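You operate a simulated robot arm through the tools that you are given. There is no shell and no other tool. Be economical: measure what you need, move in short steps, check, and stop when the job is done.

Carry out the task below with a simulated two-armed robot. There is one attempt and no reset: what you move stays moved.

JOB
Stack the carton labelled "oat drink" from the top of the packing bench on top of the carton marked "mixed teas". Take the sensor with the smallest size on its label from the top of the packing bench and leave it on the tote shelf under the packing bench. Put the can labelled "C7" from the top of the packing bench on the packing bench in front of the small totes and the can marked "D5" on the middle of the drawer bench. Carry the green tray with both arms and set it on the clear part of the workbench. Fetch the tub marked "chain" from the top of the packing bench and set it on the long shelf under the packing bench. Press the blue call button to switch it on. Do these in any order. Set down upright: sensor, can.

It is judged by the outcome, as a careful person would: the job done as asked, and still so three seconds after it is handed in. It fails if anything else is knocked over, pushed out of place, dropped, spilled or broken.

ROBOT AND FRAMES
Two 7-joint arms with two-finger parallel grippers on one trunk, on a base that drives. Base frame: it is fixed to the floor where the robot stands at the start and does not move with it; the origin is under the middle of the robot, x ahead of it, y to its left, z up; the surface under the hand at the start is at about z = 860. Lengths are in mm, angles in rad, forces in N, time in s.
The left shoulder is at the start at [110, 170, 1486], the right one opposite. With the tool pointing down near the work surface each hand reaches from about 400 to 740 mm from the robot's upright axis, wherever it stands, measured 20 degrees to its own side. Places, roughly: blue call button [-1400, 800, 800]; can [750, 1000, 1000]; carton, tea carton [750, 500, 1000]; clear part of the workbench [800, -1900, 900]; green tray (23x16x9 cm) [700, 1300, 900]; long shelf under the packing bench [800, 1400, 300]; middle of the drawer bench [-1600, 500, 800]; packing bench in front of the small totes [700, 100, 900]; sensor [750, 750, 1000]; tote shelf under the packing bench [800, 200, 300]; tub [750, 1750, 1000]. Payload 1.57 kg a hand.
The TCP of each hand is the grasp point between the finger pads, 30 mm short of the fingertips. In the tool frame z runs along the fingers and y along their closing line. Largest opening 80 mm; finger width 17, thickness 12; the body of the gripper, 40 by 82 mm, starts 80 mm behind the TCP.
Orientation is told as [roll, pitch, yaw] about the base's x, y, z axes, in that order, counted from this pose: with the fingers straight down and closing along the base's y, the tool's x points along the base's -x, its y along +y and its z along -z.

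CONTROLS
- The arms move only by the tool apply_moves. It takes "left_steps", "right_steps" or both (then of equal length, played together; a hand with none holds still); each is a list of rows, each a list of 7 numbers: the shift along the tool's x, y, z in mm, then the turn, a rotation vector about the tool's x, y, z in rad, then the gripper command, from -1 (shut) to 1 (fully open), values between in proportion. In form: [[dx, dy, dz, ax, ay, az, fingers], ...]. A call has 1 to 12 rows; each row shifts and turns the commanded pose from where the row before left it, along the tool's axes as they then stand. Rows are played at 5 a second. More than 50 mm and 0.15 rad between two rows, or a gripper value outside its range, and nothing of the call is played. Where a pose cannot be reached the arm comes as near as it can. A force on the tool above 40 N (or 10 N above the force at the start of the call, whichever is more), or a blocked arm, ends the call early, and 0.2 s more pass. Each finger travels about 72 mm/s and halts on what it meets, pressing with about 25 N; the grip force reading is that of the motor and also rises with nothing between the fingers. The clock runs only during rows and for 0.2 s after the last one: add rows that do not move to give the fingers time. It gives the time, the measured TCP pose, the force on the tool (base axes), the opening and the grip force at its end, in the units of the frame above (readings bear some noise), with the torque about the TCP (base axes, N m) and any sound that the robot's microphone picked up, and new pictures: "pictures" is both (left out), scene, wrist or none (wrist: the cameras of the hands that moved).
- Cameras (640 x 400 px; columns grow to the right, rows downward): "scene" is now at [150.4, 12.5, 1668.5]; the picture's right is [0.23, -0.97, 0.00], its down [-0.80, -0.19, -0.56] and it looks along [0.55, 0.13, -0.83] (base axes); focal length 260 px, centre (320, 200). "left" rides on the left gripper at [72, 7, -122] in its tool frame; the picture's right is [-0.09, 1.00, 0.00], its down [-0.84, -0.08, -0.54] and it looks along [-0.54, -0.05, 0.84] (tool axes); focal length 238 px, centre (320, 200). "right" rides on the right gripper at [72, -7, -122] in its tool frame; the picture's right is [0.09, 1.00, 0.00], its down [-0.84, 0.08, -0.54] and it looks along [-0.54, 0.05, 0.84] (tool axes); focal length 238 px, centre (320, 200). There is no depth. A picture from a camera that has moved, and an enlarged one, comes with that camera's place and axes in the base frame and with its lens. The place of the scene camera against the robot may be out by one fixed shift of up to 12 mm in any direction.
- raise_lower(by): slides the trunk up (or, below 0, down) by that many mm; the arms and the scene camera ride with it, the base frame stays. It gives what a move gives, with no picture.
- base_move(legs): drives the robot by 1 to 6 legs, each [ahead, left, turn to the left] in mm, mm and rad, along the robot's own axes; the way and the turn of a leg run together, so that a leg with both is an arc; at most 1500 mm and 3.142 rad a leg. The arms and the cameras ride along, it lands a little off, and it stops where it bumps. It gives what a move gives, and a new picture of the scene camera.
- head_to(pan, tilt): turns the head with the scene camera to pan (to the left, within 1.501 rad either way) and tilt (down, from -0.506 to 1.204), counted from straight ahead of the robot. It gives what a move gives, and a new picture of the scene camera.
- inspect(camera, box): a new picture of the part [left, top, right, bottom] of that camera's present view, enlarged. No time passes.
- finish_job(): hands the job in; it is judged then, once.

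Go step by step. Nothing tells you exact positions but the pictures and the camera data: compare them with the known pose of the tool, close in by small moves and look again before you grip or let go. The budget is 186 turns and 260 pictures, counting those below and the enlarged ones. Unless the task says otherwise, let go and move clear before handing in.

The tools are called after "Call:" as name(argument=value, ...) on one line, values as JSON. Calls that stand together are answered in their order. apply_moves: Moves the arms, as the interface text tells. Its arguments: {"type":"object","properties":{"left_steps":{"type":"array","items":{"type":"array","items":{"type":"number"}}},"right_steps":{"type":"array","items":{"type":"array","items":{"type":"number"}}},"pictures":{"type":"string","enum":["both","scene","wrist","none"]}},"required":[]} The other tools are called the same way: raise_lower (by) slides the trunk up or down; base_move (legs) drives the base; head_to (pan, tilt) turns the head that bears the scene camera; inspect (camera, box) takes an enlarged picture of a part of a camera's view; finish_job () hands the job in.

At the start:

```text
time: 0.0
left_position: [510.3, 537.1, 999.1]
left_tool_rot: [-0.001, 0.0, 0.0]
left_ft_force: [0.9, 0.4, -0.3]
left_torque: [0.0, -0.01, -0.01]
left_grip_width: 79.9
left_grip_force: 0.1
right_position: [604.9, 112.9, 1165.1]
right_tool_rot: [0.0, 0.001, 0.001]
right_ft_force: [-0.2, 0.4, 0.9]
right_torque: [0.01, -0.02, -0.01]
right_grip_width: 80.1
right_grip_force: 0.1
trunk travel left (down, up): [-800.0, 90.0]
robot x, y, heading: [0.3, 2.3, 0.005]
head pan, tilt: [0.232, 0.972]
```

scene: 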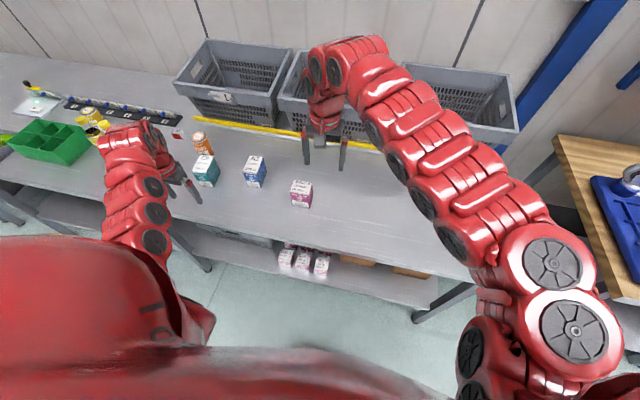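
right: 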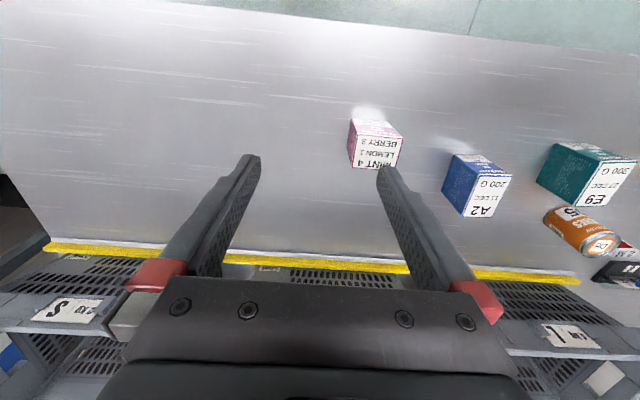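
left: 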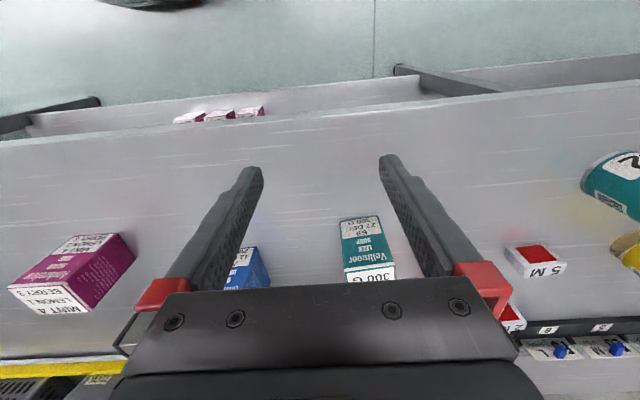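

I see the packing bench with cartons, cans and sensors. I'll look round with the head before acting.

Call:
head_to(pan=0.9, tilt=0.7)

Call:
inspect(camera="left", box=[0, 100, 640, 400])

```text
time: 1.1
left_position: [508.6, 537.8, 999.4]
left_tool_rot: [0.0, 0.0, 0.0]
left_ft_force: [0.0, 0.6, 0.6]
left_torque: [0.01, 0.02, -0.02]
left_grip_width: 80.1
left_grip_force: 0.0
right_position: [604.4, 113.3, 1165.4]
right_tool_rot: [-0.001, -0.001, 0.0]
right_ft_force: [-0.5, -0.3, 1.1]
right_torque: [0.01, -0.02, 0.03]
right_grip_width: 80.1
right_grip_force: 0.1
trunk travel left (down, up): [-800.0, 90.0]
robot x, y, heading: [3.5, 1.1, 0.001]
head pan, tilt: [0.901, 0.7]
camera scene: at [133.8, 62.6, 1690.0], right [0.78, -0.62, 0.0], down [-0.4, -0.5, -0.76], along [0.48, 0.6, -0.64], focal length 260 px, centre (320, 200)
```

scene: 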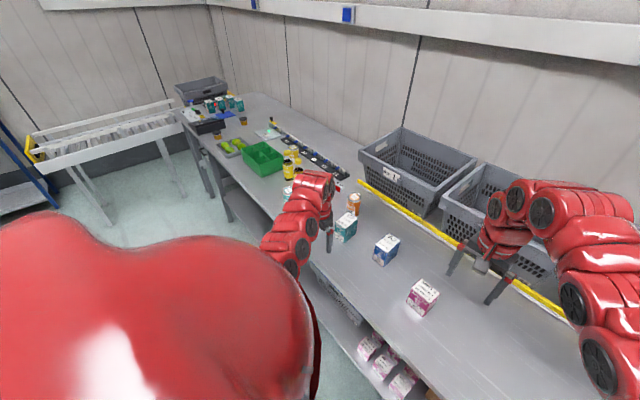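

```text
1.00 times, centred on (320, 250) of left (not enlarged: the box is as wide or as high as the picture)
camera zoom: at [436.9, 544.0, 1121.7], right [0.09, 1.0, 0.0], down [0.84, -0.08, 0.54], along [0.54, -0.05, -0.84], focal length 238 px, centre (320, 150)
```

zoom: 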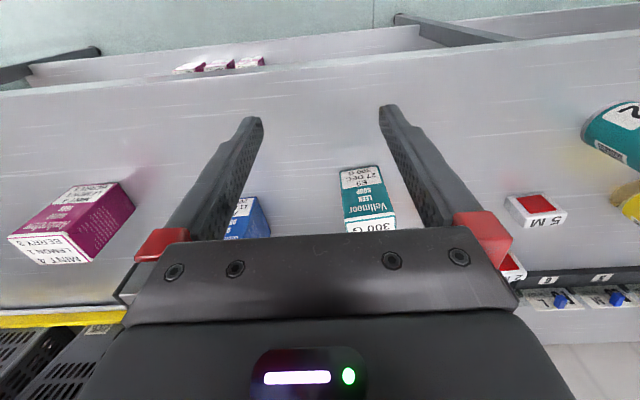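

I see three cartons and an orange can; I'll read the labels.

Call:
inspect(camera="scene", box=[310, 170, 470, 330])

Call:
inspect(camera="scene", box=[170, 70, 370, 220])

Call:
inspect(camera="left", box=[0, 200, 420, 320])

Call:
inspect(camera="right", box=[330, 100, 640, 300])

```text
2.50 times, centred on (390, 250) of scene
camera zoom: at [133.8, 62.6, 1690.0], right [0.78, -0.62, 0.0], down [-0.4, -0.5, -0.76], along [0.48, 0.6, -0.64], focal length 650 px, centre (145, 75)
```

zoom: 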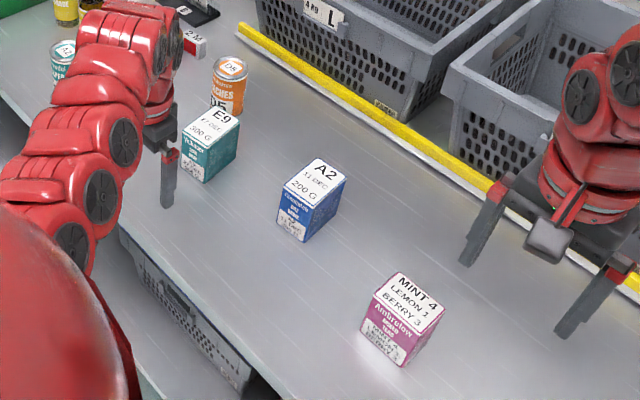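

```text
2.67 times, centred on (270, 145) of scene
camera zoom: at [133.8, 62.6, 1690.0], right [0.78, -0.62, 0.0], down [-0.4, -0.5, -0.76], along [0.48, 0.6, -0.64], focal length 693 px, centre (453, 347)
```

zoom: 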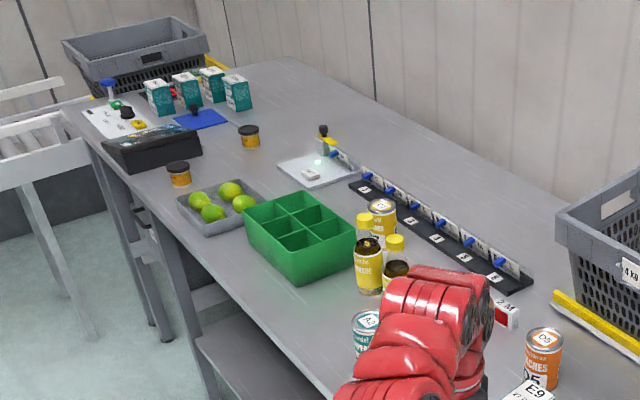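

```text
1.52 times, centred on (210, 260) of left
camera zoom: at [436.9, 544.0, 1121.7], right [0.09, 1.0, 0.0], down [0.84, -0.08, 0.54], along [0.54, -0.05, -0.84], focal length 363 px, centre (488, 109)
```

zoom: 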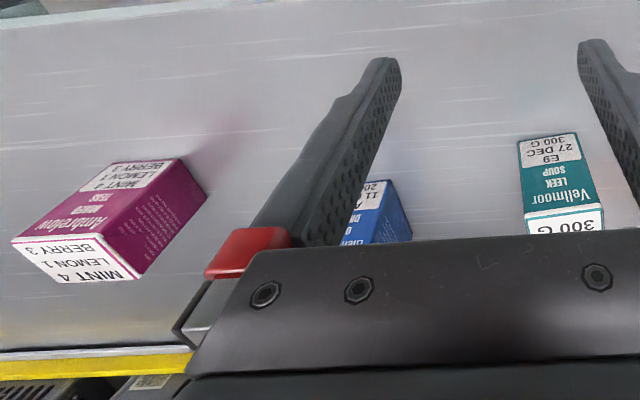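

```text
2.00 times, centred on (485, 200) of right
camera zoom: at [533.8, 106.3, 1288.0], right [-0.09, 1.0, 0.0], down [0.84, 0.08, 0.54], along [0.54, 0.05, -0.84], focal length 477 px, centre (-10, 200)
```

zoom: 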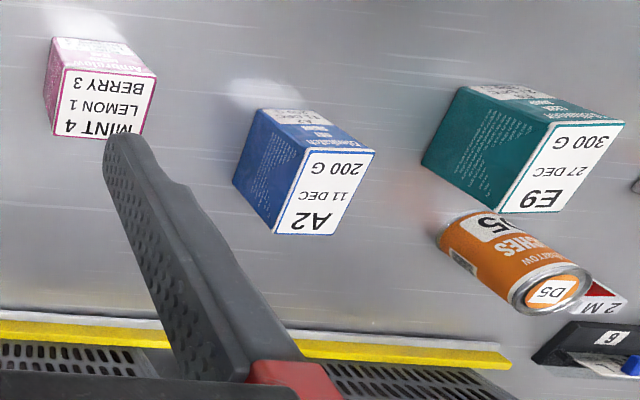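

Blue A2 is the oat drink candidate; let me zoom further at several spots.

Call:
inspect(camera="scene", box=[370, 230, 410, 270])

Call:
inspect(camera="scene", box=[280, 145, 360, 205])

Call:
inspect(camera="scene", box=[175, 85, 295, 165])

Call:
inspect(camera="left", box=[480, 140, 640, 370])

```text
10.00 times, centred on (390, 250) of scene
camera zoom: at [133.8, 62.6, 1690.0], right [0.78, -0.62, 0.0], down [-0.4, -0.5, -0.76], along [0.48, 0.6, -0.64], focal length 2598 px, centre (-380, -300)
```

zoom: 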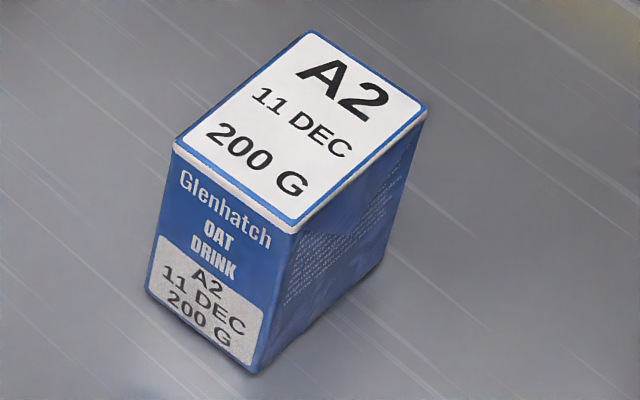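

```text
6.67 times, centred on (320, 175) of scene
camera zoom: at [133.8, 62.6, 1690.0], right [0.78, -0.62, 0.0], down [-0.4, -0.5, -0.76], along [0.48, 0.6, -0.64], focal length 1732 px, centre (320, 367)
```

zoom: 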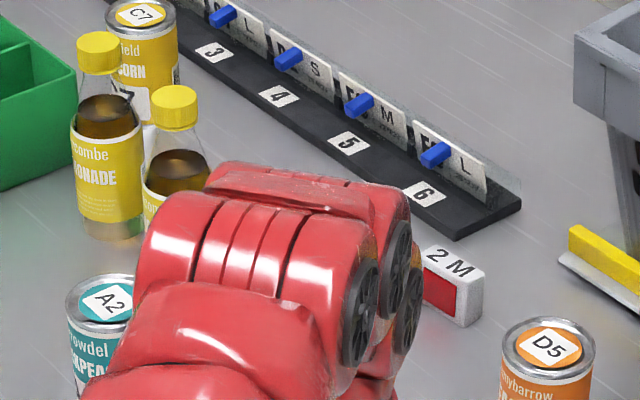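

```text
5.00 times, centred on (235, 125) of scene
camera zoom: at [133.8, 62.6, 1690.0], right [0.78, -0.62, 0.0], down [-0.4, -0.5, -0.76], along [0.48, 0.6, -0.64], focal length 1299 px, centre (745, 575)
```

zoom: 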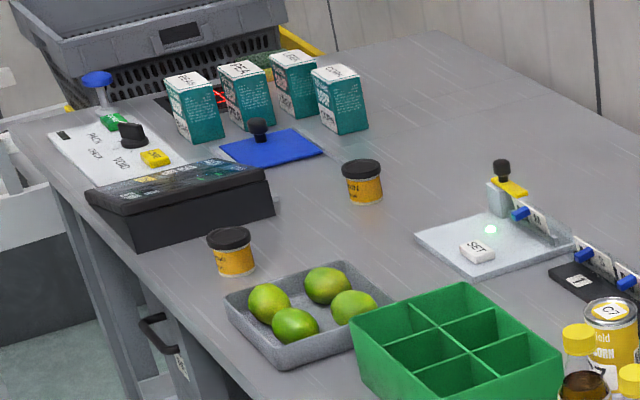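

```text
1.74 times, centred on (560, 255) of left
camera zoom: at [436.9, 544.0, 1121.7], right [0.09, 1.0, 0.0], down [0.84, -0.08, 0.54], along [0.54, -0.05, -0.84], focal length 414 px, centre (-97, 104)
```

zoom: 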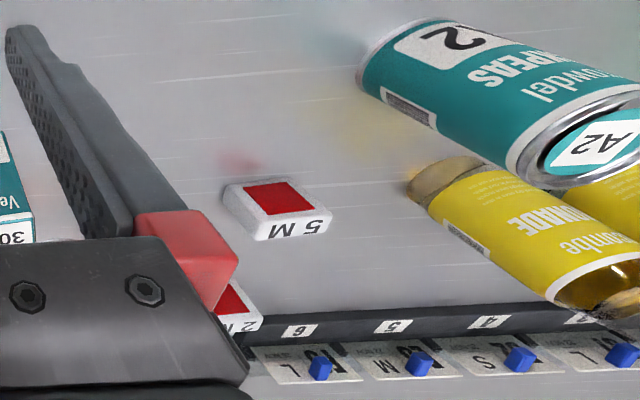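

The blue A2 carton is the oat drink at about (740, 408); the purple one is mixed teas, and the sensors are the "2 M"/"5 M" boxes. I'll lift the left arm to see what it hides, then look to the right.

Call:
apply_moves(left_steps=[[20, 0, -50, 0, 0, 0, 1], [20, 0, -50, 0, 0, 0, 1], [20, 0, -50, 0, 0, 0, 1], [20, 0, -40, 0, 0, 0, 1]], pictures="both")

Call:
head_to(pan=-0.9, tilt=0.6)

```text
refused: row 1 steps farther than a row can; nothing moved
```

```text
time: 2.9
left_position: [508.0, 539.1, 998.5]
left_tool_rot: [-0.001, 0.001, 0.0]
left_ft_force: [-0.1, -0.6, 0.6]
left_torque: [-0.04, -0.06, 0.01]
left_grip_width: 79.9
left_grip_force: 0.0
right_position: [605.2, 112.7, 1165.9]
right_tool_rot: [0.0, 0.0, 0.0]
right_ft_force: [-0.3, 0.2, -0.1]
right_torque: [0.01, -0.01, -0.02]
right_grip_width: 80.0
right_grip_force: 0.1
trunk travel left (down, up): [-800.0, 90.0]
robot x, y, heading: [1.0, -0.6, -0.001]
head pan, tilt: [-0.901, 0.6]
camera scene: at [136.0, -73.2, 1698.6], right [-0.78, -0.62, 0.0], down [-0.35, 0.44, -0.83], along [0.51, -0.65, -0.56], focal length 260 px, centre (320, 200)
```

scene: 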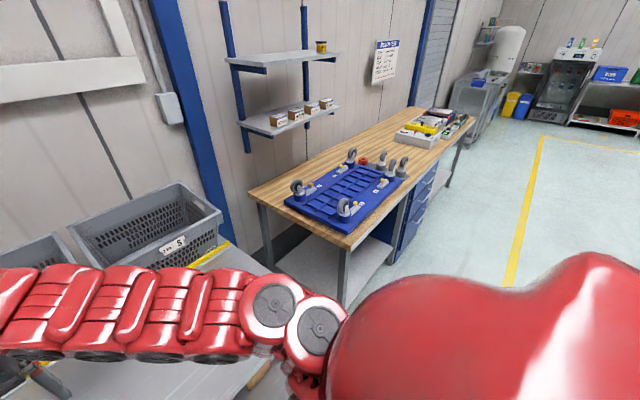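

The workbench is to the right, with a clear part between the upturned dolly and the far trays. Now lift the left arm.

Call:
apply_moves(left_steps=[[15, 0, -45, 0, 0, 0, 1], [15, 0, -45, 0, 0, 0, 1], [15, 0, -45, 0, 0, 0, 1], [15, 0, -45, 0, 0, 0, 1]], pictures="wrist")

Call:
head_to(pan=0.8, tilt=0.85)

```text
time: 3.9
left_position: [489.8, 538.6, 1058.0]
left_tool_rot: [0.0, -0.001, 0.0]
left_ft_force: [-0.2, -0.4, -0.4]
left_torque: [-0.02, 0.03, -0.01]
left_grip_width: 80.1
left_grip_force: 0.0
left hand out of reach, approached as far as the arm can: row 2, 3, 4
right_position: [603.5, 112.4, 1165.7]
right_tool_rot: [0.0, 0.0, -0.002]
right_ft_force: [0.5, 0.5, 0.4]
right_torque: [-0.01, 0.0, 0.01]
right_grip_width: 79.8
right_grip_force: 0.1
trunk travel left (down, up): [-800.0, 90.0]
robot x, y, heading: [4.2, -0.3, -0.003]
head pan, tilt: [-0.901, 0.6]
camera left: at [417.8, 543.9, 1178.7], right [0.09, 1.0, 0.0], down [0.84, -0.08, 0.54], along [0.54, -0.05, -0.84], focal length 238 px, centre (320, 200)
```

left: 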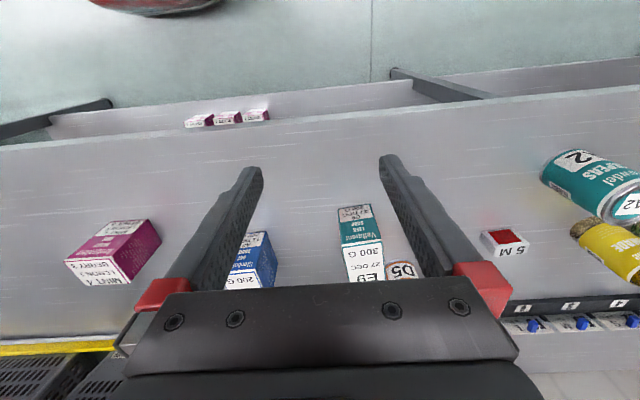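

```text
time: 5.6
left_position: [490.1, 538.2, 1057.1]
left_tool_rot: [-0.001, 0.0, 0.0]
left_ft_force: [0.1, 0.2, -0.2]
left_torque: [0.0, 0.0, 0.03]
left_grip_width: 79.8
left_grip_force: 0.0
right_position: [605.0, 113.2, 1165.6]
right_tool_rot: [0.0, 0.001, 0.0]
right_ft_force: [0.2, 0.5, -0.6]
right_torque: [-0.03, -0.01, -0.03]
right_grip_width: 80.0
right_grip_force: 0.0
trunk travel left (down, up): [-800.0, 90.0]
robot x, y, heading: [-1.4, -0.5, 0.002]
head pan, tilt: [0.799, 0.85]
camera scene: at [135.5, 52.0, 1677.7], right [0.72, -0.7, 0.0], down [-0.52, -0.54, -0.66], along [0.46, 0.47, -0.75], focal length 260 px, centre (320, 200)
```

scene: 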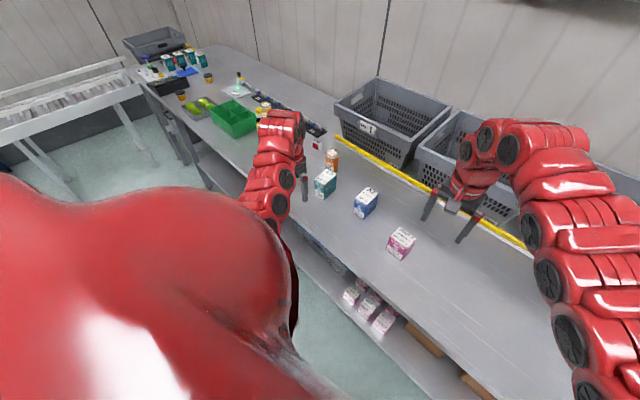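

Hands are above all items; I'll drive 200 mm ahead to bring the items within reach.

Call:
base_move(legs=[[200, 0, 0]])

```text
time: 7.2
left_position: [688.2, 538.7, 1056.9]
left_tool_rot: [-0.002, 0.001, -0.001]
left_ft_force: [0.1, 0.4, 0.1]
left_torque: [-0.01, -0.02, 0.04]
left_grip_width: 80.2
left_grip_force: 0.0
right_position: [802.3, 112.6, 1166.0]
right_tool_rot: [-0.001, 0.0, 0.001]
right_ft_force: [-0.3, 0.4, -0.3]
right_torque: [0.03, -0.01, 0.02]
right_grip_width: 79.7
right_grip_force: 0.1
trunk travel left (down, up): [-800.0, 90.0]
robot x, y, heading: [199.6, -0.4, -0.006]
head pan, tilt: [0.799, 0.85]
camera scene: at [332.0, 51.8, 1677.9], right [0.72, -0.7, 0.0], down [-0.52, -0.54, -0.66], along [0.46, 0.47, -0.75], focal length 260 px, centre (320, 200)
```

scene: 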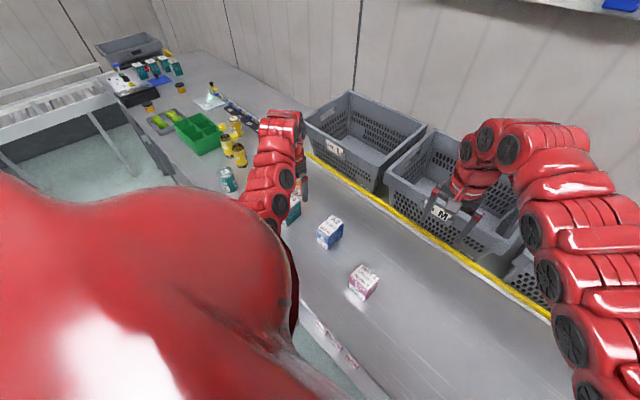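

Next, the left hand goes above the oat carton and I check with its wrist camera.

Call:
apply_moves(left_steps=[[-18, -44, 0, 0, 0, 0, 1], [-17, -44, 0, 0, 0, 0, 1], [-17, -42, 0, 0, 0, 0, 1], [0, 0, 0, 0, 0, 0, 1]], pictures="wrist")

Call:
inspect(camera="scene", box=[310, 200, 400, 310])

Call:
inspect(camera="scene", box=[310, 120, 560, 310])

```text
time: 8.2
left_position: [751.7, 438.8, 1031.3]
left_tool_rot: [0.001, 0.0, 0.002]
left_ft_force: [0.2, -0.9, -0.1]
left_torque: [-0.01, 0.01, 0.0]
left_grip_width: 80.0
left_grip_force: 0.1
left hand out of reach, approached as far as the arm can: row 1, 2, 3
right_position: [801.7, 112.1, 1165.1]
right_tool_rot: [0.001, 0.0, 0.0]
right_ft_force: [-0.4, 0.6, -0.2]
right_torque: [-0.03, -0.01, -0.01]
right_grip_width: 80.0
right_grip_force: 0.0
trunk travel left (down, up): [-800.0, 90.0]
robot x, y, heading: [195.6, -1.2, 0.001]
head pan, tilt: [0.799, 0.85]
camera left: at [679.2, 445.3, 1154.5], right [0.09, 1.0, 0.0], down [0.84, -0.08, 0.54], along [0.54, -0.05, -0.84], focal length 238 px, centre (320, 200)
```

left: 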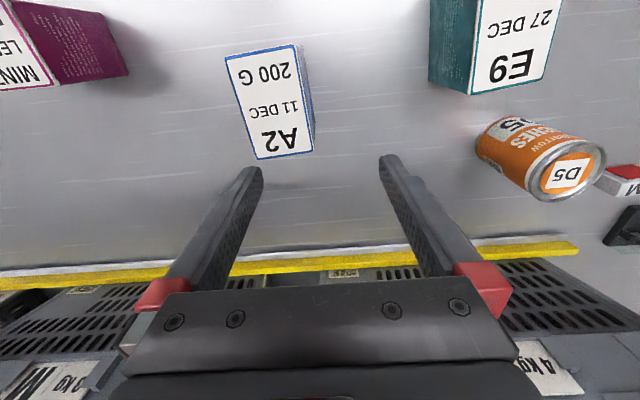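

```text
3.64 times, centred on (355, 255) of scene
camera zoom: at [331.9, 52.9, 1677.8], right [0.72, -0.7, 0.0], down [-0.52, -0.54, -0.66], along [0.46, 0.47, -0.75], focal length 945 px, centre (193, 0)
```

zoom: 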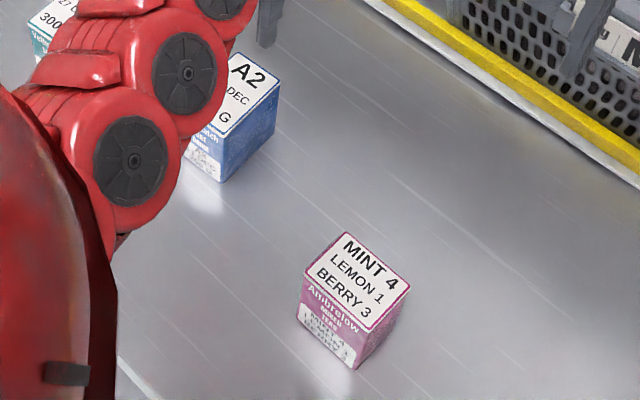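

```text
2.11 times, centred on (435, 215) of scene
camera zoom: at [331.9, 52.9, 1677.8], right [0.72, -0.7, 0.0], down [-0.52, -0.54, -0.66], along [0.46, 0.47, -0.75], focal length 547 px, centre (78, 168)
```

zoom: 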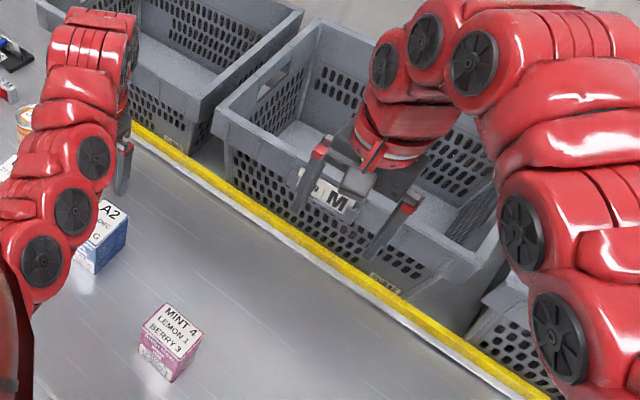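

The wrist view puts the oat carton centre at about (720, 402), 55 mm wide, top at z≈943. I'll move above it and look again.

Call:
apply_moves(left_steps=[[16, -18, 15, 0, 0, -0.05, 1], [16, -19, 15, 0, 0, 0, 1], [0, 0, 10, 0, 0, 0, 1], [0, 0, 0, 0, 0, 0, 1]], pictures="wrist")

```text
time: 9.2
left_position: [726.7, 402.4, 985.4]
left_tool_rot: [0.001, 0.0, 0.049]
left_ft_force: [0.4, -0.5, 0.4]
left_torque: [0.0, -0.04, -0.01]
left_grip_width: 80.2
left_grip_force: 0.0
left hand out of reach, approached as far as the arm can: row 1
right_position: [802.1, 111.5, 1164.7]
right_tool_rot: [-0.001, -0.002, -0.001]
right_ft_force: [-0.3, -0.2, 0.7]
right_torque: [0.02, 0.01, 0.01]
right_grip_width: 79.9
right_grip_force: 0.0
trunk travel left (down, up): [-800.0, 90.0]
robot x, y, heading: [197.7, -0.3, -0.001]
head pan, tilt: [0.799, 0.85]
camera left: at [653.8, 406.2, 1107.8], right [0.04, 1.0, 0.0], down [0.84, -0.04, 0.54], along [0.54, -0.02, -0.84], focal length 238 px, centre (320, 200)
```

left: 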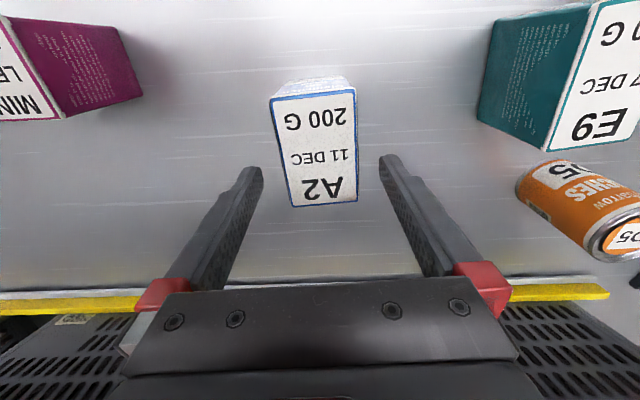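

Centred in y; I'll shift back about 8 mm, descend and close.

Call:
apply_moves(left_steps=[[8, 0, 25, 0, 0, 0, 1], [0, 0, 25, 0, 0, 0, 1], [0, 0, 25, 0, 0, 0, 1], [0, 0, 0, 0, 0, 0, 1], [0, 0, 0, 0, 0, 0, -0.2], [0, 0, 0, 0, 0, 0, -0.5], [0, 0, 0, 0, 0, 0, -0.5]], pictures="wrist")

```text
time: 10.8
left_position: [718.4, 404.1, 911.0]
left_tool_rot: [0.001, 0.0, 0.05]
left_ft_force: [-0.2, -0.4, 0.2]
left_torque: [-0.06, -0.01, 0.03]
left_grip_width: 54.7
left_grip_force: 24.8
right_position: [803.0, 112.6, 1166.0]
right_tool_rot: [0.0, 0.001, 0.0]
right_ft_force: [0.9, 0.3, 0.9]
right_torque: [0.02, -0.04, 0.01]
right_grip_width: 79.9
right_grip_force: 0.1
trunk travel left (down, up): [-800.0, 90.0]
robot x, y, heading: [195.4, -0.3, -0.001]
head pan, tilt: [0.799, 0.85]
camera left: at [645.7, 405.9, 1033.0], right [0.04, 1.0, 0.0], down [0.84, -0.04, 0.54], along [0.54, -0.02, -0.84], focal length 238 px, centre (320, 200)
```

left: 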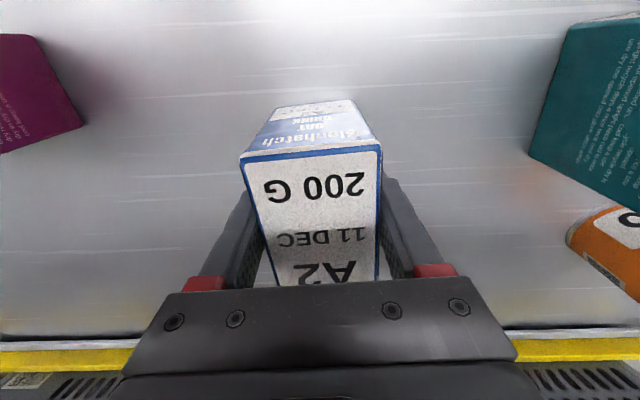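

Gripped at 54.7 mm. I lift it, and use the right hand's camera to measure the teas carton.

Call:
apply_moves(left_steps=[[0, 0, -30, 0, 0, 0, -0.5], [0, 0, -35, 0, 0, 0, -0.5], [0, 0, -35, 0, 0, 0, -0.5], [0, 0, 0, 0, 0, 0, -0.5]], right_steps=[[45, 0, 0, 0, 0, 0, 1], [45, 0, 0, 0, 0, 0, 1], [45, 0, 0, 0, 0, 0, 1], [0, 0, 0, 0, 0, 0, 1]], pictures="wrist")

```text
time: 11.8
left_position: [722.1, 405.7, 995.2]
left_tool_rot: [0.0, -0.002, 0.048]
left_ft_force: [-0.4, 1.1, -3.4]
left_torque: [-0.01, 0.04, 0.03]
left_grip_width: 55.0
left_grip_force: 24.9
left hand out of reach, approached as far as the arm can: row 3
right_position: [757.4, 112.0, 1165.6]
right_tool_rot: [0.0, 0.001, 0.0]
right_ft_force: [0.0, 0.2, -0.4]
right_torque: [0.01, 0.01, 0.0]
right_grip_width: 80.0
right_grip_force: 0.0
right hand out of reach, approached as far as the arm can: row 2, 3
trunk travel left (down, up): [-800.0, 90.0]
robot x, y, heading: [196.1, -2.4, -0.001]
head pan, tilt: [0.799, 0.85]
camera right: at [686.3, 105.4, 1288.7], right [-0.09, 1.0, 0.0], down [0.84, 0.08, 0.54], along [0.54, 0.05, -0.84], focal length 238 px, centre (320, 200)
camera left: at [649.6, 408.1, 1118.2], right [0.04, 1.0, 0.0], down [0.84, -0.04, 0.54], along [0.54, -0.02, -0.84], focal length 238 px, centre (320, 200)
```

right: 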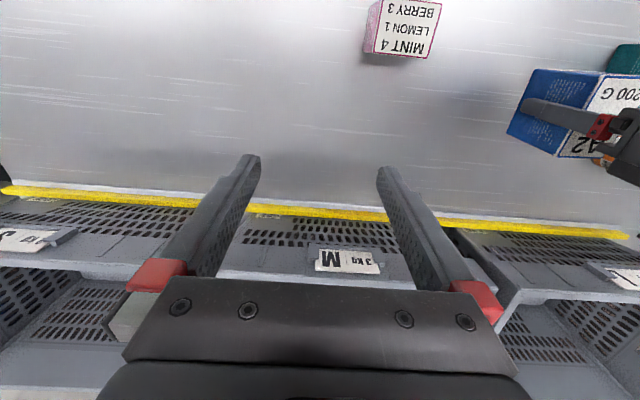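
left: 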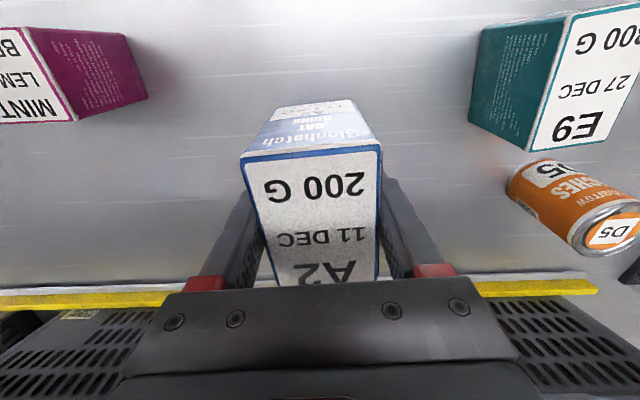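

Triangulating: the teas carton's far right corner is at about (685, 236) with top near z≈948. I zoom for its other corners.

Call:
inspect(camera="right", box=[350, 0, 460, 70])

Call:
inspect(camera="scene", box=[310, 200, 400, 310])

```text
5.71 times, centred on (405, 35) of right
camera zoom: at [686.3, 105.4, 1288.7], right [-0.09, 1.0, 0.0], down [0.84, 0.08, 0.54], along [0.54, 0.05, -0.84], focal length 1362 px, centre (-166, 1143)
```

zoom: 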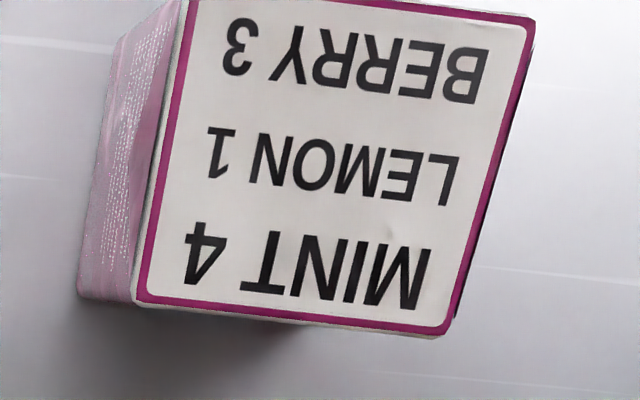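

```text
3.64 times, centred on (355, 255) of scene
camera zoom: at [333.1, 51.8, 1677.7], right [0.72, -0.7, 0.0], down [-0.52, -0.54, -0.66], along [0.46, 0.47, -0.75], focal length 945 px, centre (193, 0)
```

zoom: 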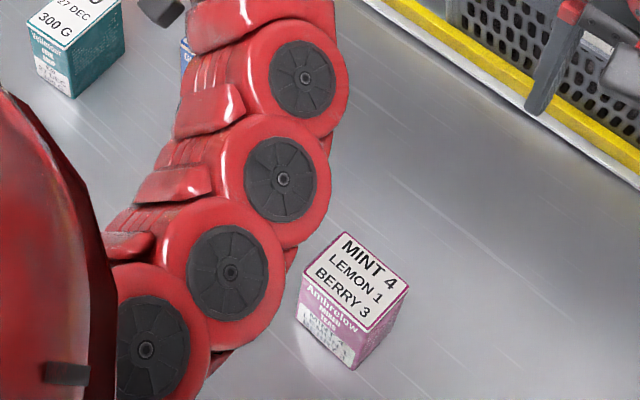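

Teas top: x 634–687, y 169–238, centre (660, 204), z≈947. I raise the trunk for clearance and move the right hand aside.

Call:
raise_lower(by=85)

Call:
apply_moves(right_steps=[[0, -48, 0, 0, 0, 0, 1], [0, -48, 0, 0, 0, 0, 1], [0, -48, 0, 0, 0, 0, 1], [0, -48, 0, 0, 0, 0, 1], [0, -48, 0, 0, 0, 0, 1]], pictures="none")

```text
time: 13.0
left_position: [722.6, 405.2, 1080.2]
left_tool_rot: [0.003, -0.002, 0.049]
left_ft_force: [1.3, 0.3, -2.4]
left_torque: [-0.03, -0.02, -0.01]
left_grip_width: 55.0
left_grip_force: 25.0
right_position: [758.1, 112.6, 1250.5]
right_tool_rot: [0.001, -0.002, 0.0]
right_ft_force: [0.8, 0.6, -0.3]
right_torque: [0.0, -0.01, -0.02]
right_grip_width: 79.9
right_grip_force: 0.1
trunk travel left (down, up): [-885.0, 5.0]
robot x, y, heading: [195.0, 0.4, -0.002]
head pan, tilt: [0.799, 0.85]
```

```text
time: 14.2
left_position: [723.6, 405.8, 1079.3]
left_tool_rot: [0.002, -0.002, 0.049]
left_ft_force: [-0.1, -0.4, -2.3]
left_torque: [0.0, 0.04, 0.01]
left_grip_width: 55.1
left_grip_force: 25.3
right_position: [761.8, 98.0, 1258.9]
right_tool_rot: [0.0, 0.0, 0.001]
right_ft_force: [-0.2, 0.4, -0.1]
right_torque: [-0.01, -0.02, 0.01]
right_grip_width: 80.0
right_grip_force: 0.0
right hand out of reach, approached as far as the arm can: row 1, 2, 3, 4, 5
trunk travel left (down, up): [-885.0, 5.0]
robot x, y, heading: [196.2, 1.6, -0.007]
head pan, tilt: [0.799, 0.85]
```

The right hand is at its fold limit; I'll move it outward and down together.

Call:
apply_moves(right_steps=[[0, -25, 40, 0, 0, 0, 1], [0, -30, 38, 0, 0, 0, 1], [0, -45, 15, 0, 0, 0, 1], [0, -48, 0, 0, 0, 0, 1], [0, -48, 0, 0, 0, 0, 1]], left_steps=[[15, -25, 20, 0, 0, 0, -0.5], [15, -25, 15, 0, 0, 0, -0.5], [10, -25, 5, 0, 0, 0.02, -0.5], [0, -30, 0, 0, 0, 0.02, -0.5], [0, -30, 0, 0, 0, 0.01, -0.5]], pictures="both")

```text
time: 15.4
left_position: [687.9, 267.5, 1039.7]
left_tool_rot: [0.003, 0.0, -0.001]
left_ft_force: [-0.8, -0.2, -3.0]
left_torque: [0.02, 0.0, 0.0]
left_grip_width: 54.9
left_grip_force: 25.1
right_position: [780.1, 69.7, 1230.9]
right_tool_rot: [0.001, 0.002, -0.001]
right_ft_force: [-0.1, -0.2, 0.0]
right_torque: [0.01, -0.01, 0.02]
right_grip_width: 79.9
right_grip_force: 0.0
right hand out of reach, approached as far as the arm can: row 1, 2, 3, 4, 5
trunk travel left (down, up): [-885.0, 5.0]
robot x, y, heading: [198.9, -0.8, -0.001]
head pan, tilt: [0.799, 0.85]
camera scene: at [333.8, 50.7, 1762.7], right [0.72, -0.7, 0.0], down [-0.52, -0.54, -0.66], along [0.46, 0.47, -0.75], focal length 260 px, centre (320, 200)
camera right: at [710.0, 63.2, 1353.6], right [-0.09, 1.0, 0.0], down [0.84, 0.08, 0.54], along [0.54, 0.05, -0.84], focal length 238 px, centre (320, 200)
camera left: at [614.8, 273.6, 1162.6], right [0.09, 1.0, 0.0], down [0.84, -0.08, 0.54], along [0.54, -0.05, -0.84], focal length 238 px, centre (320, 200)
```

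scene: 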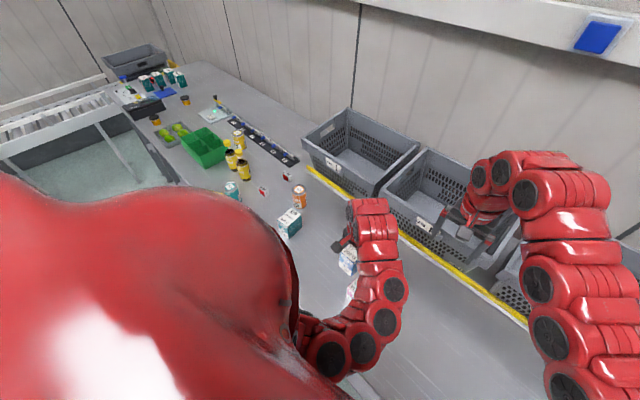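
right: 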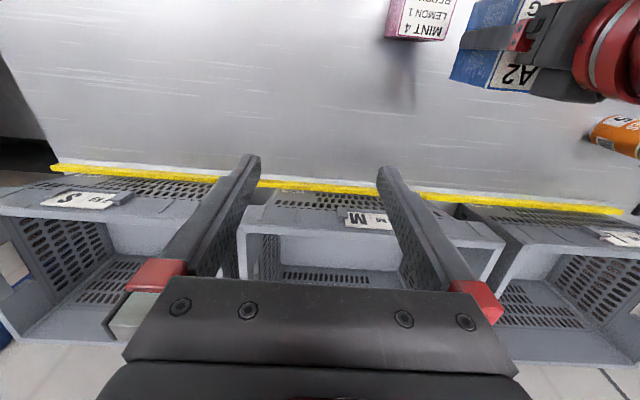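
left: 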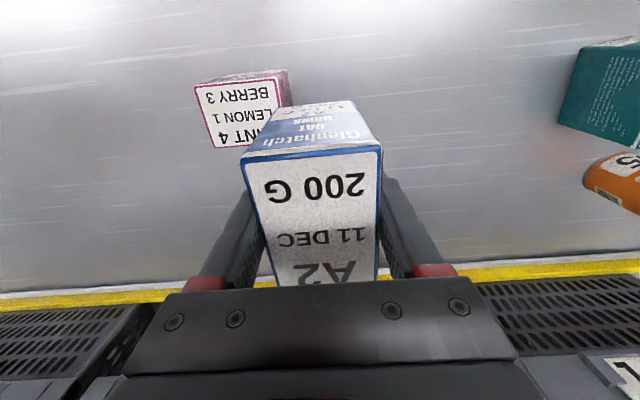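

The oat carton's centre is about 3 mm ahead of the TCP. I'll move over the teas (TCP to 657, 204).

Call:
apply_moves(left_steps=[[15, -32, 0, 0, 0, 0, -0.5], [15, -31, 0, 0, 0, 0, -0.5], [0, 0, 0, 0, 0, 0, -0.5]], pictures="both")

```text
time: 16.2
left_position: [658.0, 206.3, 1040.7]
left_tool_rot: [-0.001, -0.002, 0.0]
left_ft_force: [-0.4, 0.9, -2.1]
left_torque: [-0.01, 0.02, -0.01]
left_grip_width: 54.8
left_grip_force: 24.5
right_position: [782.8, 72.1, 1229.3]
right_tool_rot: [-0.001, 0.001, 0.001]
right_ft_force: [0.8, -0.2, -0.3]
right_torque: [-0.03, 0.04, 0.03]
right_grip_width: 80.1
right_grip_force: 0.0
trunk travel left (down, up): [-885.0, 5.0]
robot x, y, heading: [197.5, -0.9, 0.003]
head pan, tilt: [0.799, 0.85]
camera scene: at [334.2, 53.5, 1762.6], right [0.72, -0.7, 0.0], down [-0.52, -0.54, -0.66], along [0.46, 0.47, -0.75], focal length 260 px, centre (320, 200)
camera left: at [585.0, 212.4, 1162.5], right [0.09, 1.0, 0.0], down [0.84, -0.08, 0.54], along [0.54, -0.05, -0.84], focal length 238 px, centre (320, 200)
```

scene: 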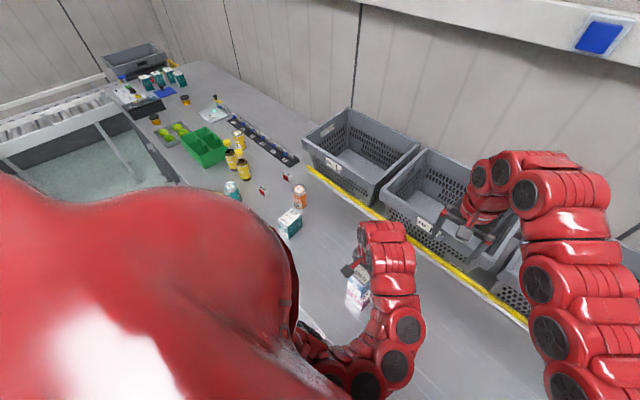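
left: 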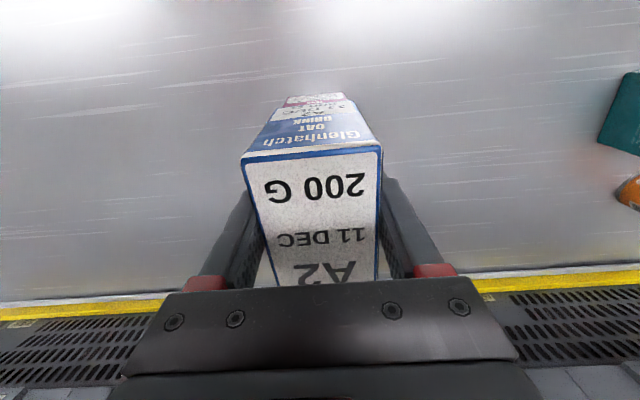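

Aligned over the teas carton. I'll descend to just above expected contact and check the force.

Call:
apply_moves(left_steps=[[0, 1, 20, 0, 0, 0, -0.5], [0, -3, 15, 0, 0, 0, -0.5], [0, 0, 5, 0, 0, 0, -0.5], [0, 0, 0, 0, 0, 0, -0.5]], pictures="none")

Call:
inspect(camera="scene", box=[310, 200, 430, 330])

```text
time: 17.2
left_position: [657.1, 203.9, 1000.8]
left_tool_rot: [0.001, -0.003, 0.0]
left_ft_force: [0.2, 0.2, 10.6]
left_torque: [-0.19, 0.33, 0.05]
left_grip_width: 55.0
left_grip_force: 24.1
right_position: [780.7, 71.4, 1230.9]
right_tool_rot: [0.001, 0.001, -0.001]
right_ft_force: [-0.7, 0.3, 0.6]
right_torque: [-0.03, -0.01, 0.01]
right_grip_width: 80.1
right_grip_force: 0.0
trunk travel left (down, up): [-885.0, 5.0]
robot x, y, heading: [202.0, -0.6, 0.004]
head pan, tilt: [0.799, 0.85]
```

```text
3.08 times, centred on (370, 265) of scene
camera zoom: at [332.9, 51.9, 1763.0], right [0.72, -0.7, 0.0], down [-0.52, -0.54, -0.66], along [0.46, 0.47, -0.75], focal length 800 px, centre (166, 0)
```

zoom: 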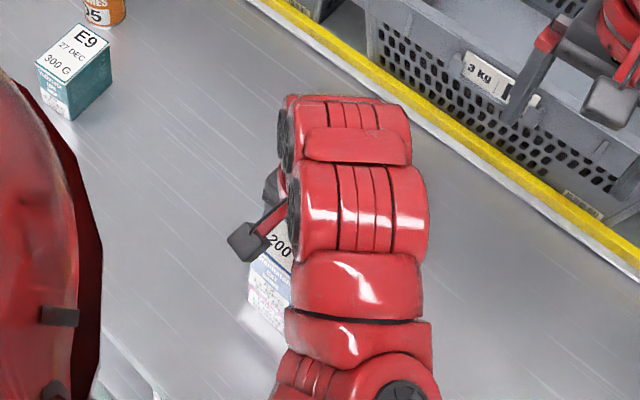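

Contact with 10 N. Release slowly and lift straight up.

Call:
apply_moves(left_steps=[[0, 0, 0, 0, 0, 0, -0.1], [0, 0, 0, 0, 0, 0, 0.5], [0, 0, 0, 0, 0, 0, 0.8], [0, 0, 0, 0, 0, 0, 0.8], [0, 0, -20, 0, 0, 0, 0.8], [0, 0, -30, 0, 0, 0, 0.8], [0, 0, -25, 0, 0, 0, 0.8], [0, 0, 0, 0, 0, 0, 0.8]], pictures="wrist")

```text
time: 19.0
left_position: [658.0, 204.4, 1076.1]
left_tool_rot: [0.001, 0.001, 0.0]
left_ft_force: [-0.2, 0.5, 0.0]
left_torque: [0.0, 0.02, -0.03]
left_grip_width: 72.3
left_grip_force: 0.0
right_position: [780.7, 71.1, 1231.0]
right_tool_rot: [0.0, 0.0, 0.0]
right_ft_force: [-0.5, -0.2, 0.0]
right_torque: [-0.03, -0.01, 0.0]
right_grip_width: 79.8
right_grip_force: 0.1
trunk travel left (down, up): [-885.0, 5.0]
robot x, y, heading: [198.7, -0.7, -0.002]
head pan, tilt: [0.799, 0.85]
camera left: at [585.4, 209.6, 1198.3], right [0.09, 1.0, 0.0], down [0.84, -0.08, 0.54], along [0.54, -0.05, -0.84], focal length 238 px, centre (320, 200)
```

left: 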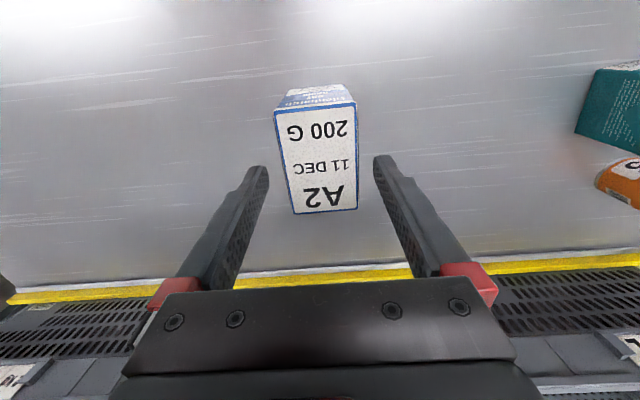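

The oat carton stands on the teas. Next: D5 can and 2 M sensor around (795, 662) and (864, 830). I drive left 500 mm along the bench.

Call:
base_move(legs=[[0, 500, 0]])

Call:
inspect(camera="left", box=[0, 0, 640, 399])

```text
time: 21.9
left_position: [657.8, 700.8, 1075.4]
left_tool_rot: [0.005, -0.001, 0.001]
left_ft_force: [0.0, 0.3, 0.5]
left_torque: [0.0, -0.03, -0.01]
left_grip_width: 71.7
left_grip_force: 0.1
right_position: [780.0, 568.7, 1231.2]
right_tool_rot: [0.002, 0.002, 0.002]
right_ft_force: [0.3, -0.1, 0.5]
right_torque: [0.0, -0.04, 0.0]
right_grip_width: 80.0
right_grip_force: 0.0
trunk travel left (down, up): [-885.0, 5.0]
robot x, y, heading: [196.1, 500.4, -0.0]
head pan, tilt: [0.799, 0.85]
camera scene: at [333.3, 549.2, 1762.8], right [0.72, -0.7, 0.0], down [-0.52, -0.54, -0.66], along [0.46, 0.47, -0.75], focal length 260 px, centre (320, 200)
```

scene: 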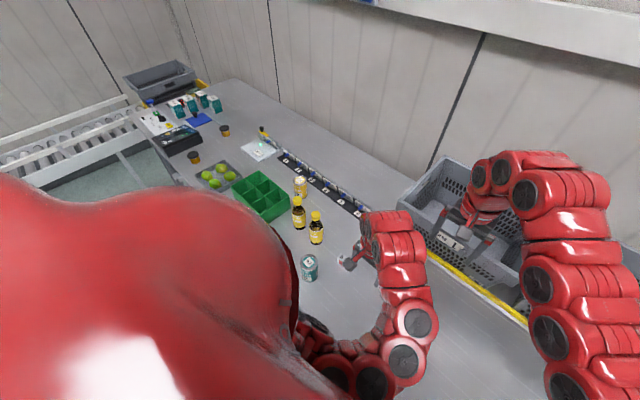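

```text
1.00 times, centred on (320, 200) of left (not enlarged: the box is as wide or as high as the picture)
camera zoom: at [585.1, 707.7, 1198.2], right [0.09, 1.0, 0.0], down [0.84, -0.08, 0.54], along [0.54, -0.05, -0.84], focal length 238 px, centre (320, 200)
```

zoom: 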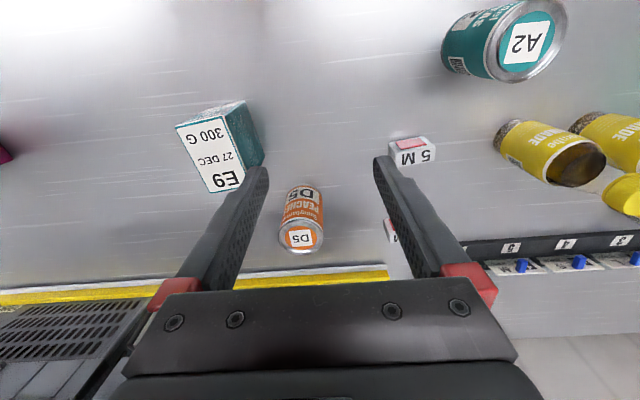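

D5 is at about (803, 660), top z≈952, and the 2 M sensor near (860, 808). I'll pitch the left hand forward ~40° so the same grasp works for the low shelf, and view the sensor.

Call:
apply_moves(left_steps=[[-20, 20, 0, 0, -0.14, 0, 1], [-20, 20, 0, 0, -0.14, 0, 1], [-20, 20, 0, 0, -0.14, 0, 1], [-20, 20, 0, 0, -0.14, 0, 1], [-20, 20, 0, 0, -0.14, 0, 1], [0, 0, 0, 0, 0, 0, 1]], pictures="wrist")

```text
time: 23.3
left_position: [751.8, 801.0, 1103.1]
left_tool_rot: [0.004, -0.702, -0.002]
left_ft_force: [-0.4, 1.2, 1.5]
left_torque: [0.02, 0.0, 0.0]
left_grip_width: 80.2
left_grip_force: 0.1
right_position: [780.7, 569.4, 1230.0]
right_tool_rot: [0.001, 0.001, 0.0]
right_ft_force: [0.0, 0.3, -0.3]
right_torque: [-0.02, -0.02, 0.01]
right_grip_width: 80.0
right_grip_force: 0.0
trunk travel left (down, up): [-885.0, 5.0]
robot x, y, heading: [199.7, 499.4, -0.002]
head pan, tilt: [0.799, 0.85]
camera left: at [617.6, 807.4, 1150.3], right [0.07, 1.0, 0.06], down [0.29, -0.08, 0.95], along [0.95, -0.05, -0.29], focal length 238 px, centre (320, 200)
```

left: 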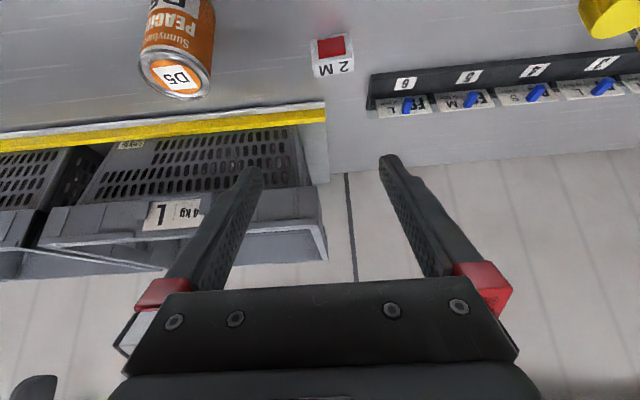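

Clear view of the 2 M sensor; zoom to measure it.

Call:
inspect(camera="left", box=[290, 20, 370, 90])

```text
5.71 times, centred on (330, 55) of left
camera zoom: at [617.6, 807.4, 1150.3], right [0.07, 1.0, 0.06], down [0.29, -0.08, 0.95], along [0.95, -0.05, -0.29], focal length 1362 px, centre (263, 1029)
```

zoom: 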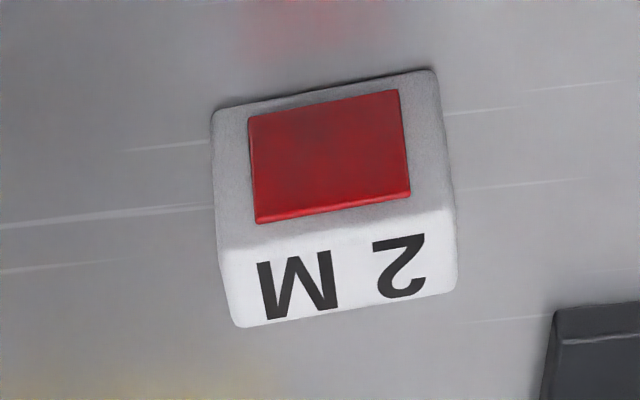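

The 2 M sensor spans x 850–871, y 798–848, z 860–900, yaw ≈0.06. I line up the left hand 100 mm back along the tool axis with a reduced opening.

Call:
apply_moves(left_steps=[[20, 7, 42, 0, 0, 0, 0.7], [20, 7, 42, -0.039, 0, -0.046, 0.7], [19, 8, 42, 0, 0, 0, 0.7], [0, 0, 0, 0, 0, 0, 0.7]], pictures="wrist")

```text
time: 24.3
left_position: [786.0, 824.4, 969.1]
left_tool_rot: [0.002, -0.702, 0.06]
left_ft_force: [-0.5, 0.6, -0.3]
left_torque: [0.0, 0.0, 0.0]
left_grip_width: 67.9
left_grip_force: 0.1
right_position: [780.3, 569.5, 1231.5]
right_tool_rot: [0.0, 0.002, 0.0]
right_ft_force: [0.8, -0.2, -0.9]
right_torque: [0.01, 0.0, 0.03]
right_grip_width: 79.8
right_grip_force: 0.1
trunk travel left (down, up): [-885.0, 5.0]
robot x, y, heading: [197.7, 497.0, -0.002]
head pan, tilt: [0.799, 0.85]
camera left: at [651.4, 822.3, 1014.7], right [0.01, 1.0, 0.06], down [0.29, -0.06, 0.95], along [0.96, 0.01, -0.29], focal length 238 px, centre (320, 200)
```

left: 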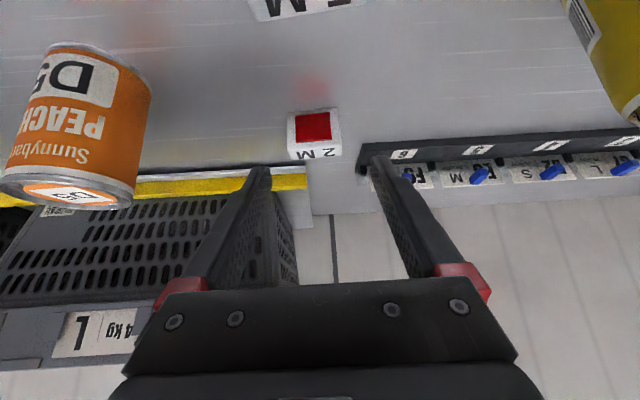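

Centred. Advance along the tool axis and grip.

Call:
apply_moves(left_steps=[[0, -2, 35, 0, 0, 0, 0.7], [0, -2, 35, 0, 0, 0, 0.7], [0, -1, 30, 0, 0, 0, 0.7], [0, 0, 0, 0, 0, 0, 0.7]], pictures="wrist")

```text
time: 25.3
left_position: [852.3, 823.7, 892.9]
left_tool_rot: [0.003, -0.702, 0.062]
left_ft_force: [-0.2, -0.6, -0.3]
left_torque: [-0.02, 0.03, -0.01]
left_grip_width: 67.9
left_grip_force: 0.0
right_position: [780.3, 569.9, 1231.3]
right_tool_rot: [-0.001, -0.001, 0.0]
right_ft_force: [-0.8, 0.5, -0.4]
right_torque: [-0.01, 0.01, 0.01]
right_grip_width: 79.7
right_grip_force: 0.2
trunk travel left (down, up): [-885.0, 5.0]
robot x, y, heading: [200.8, 499.8, -0.004]
head pan, tilt: [0.799, 0.85]
camera left: at [717.5, 822.2, 939.4], right [0.01, 1.0, 0.06], down [0.29, -0.06, 0.95], along [0.96, 0.01, -0.29], focal length 238 px, centre (320, 200)
```

left: 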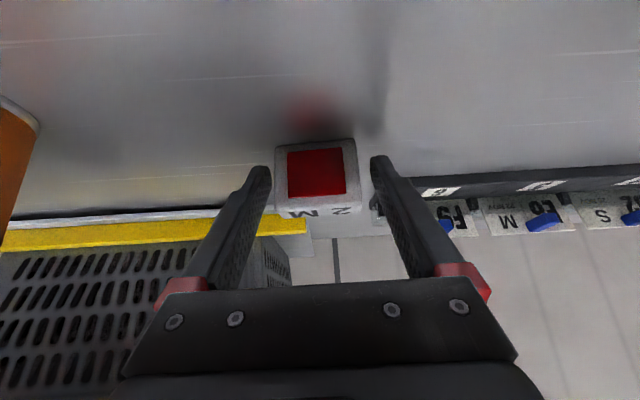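

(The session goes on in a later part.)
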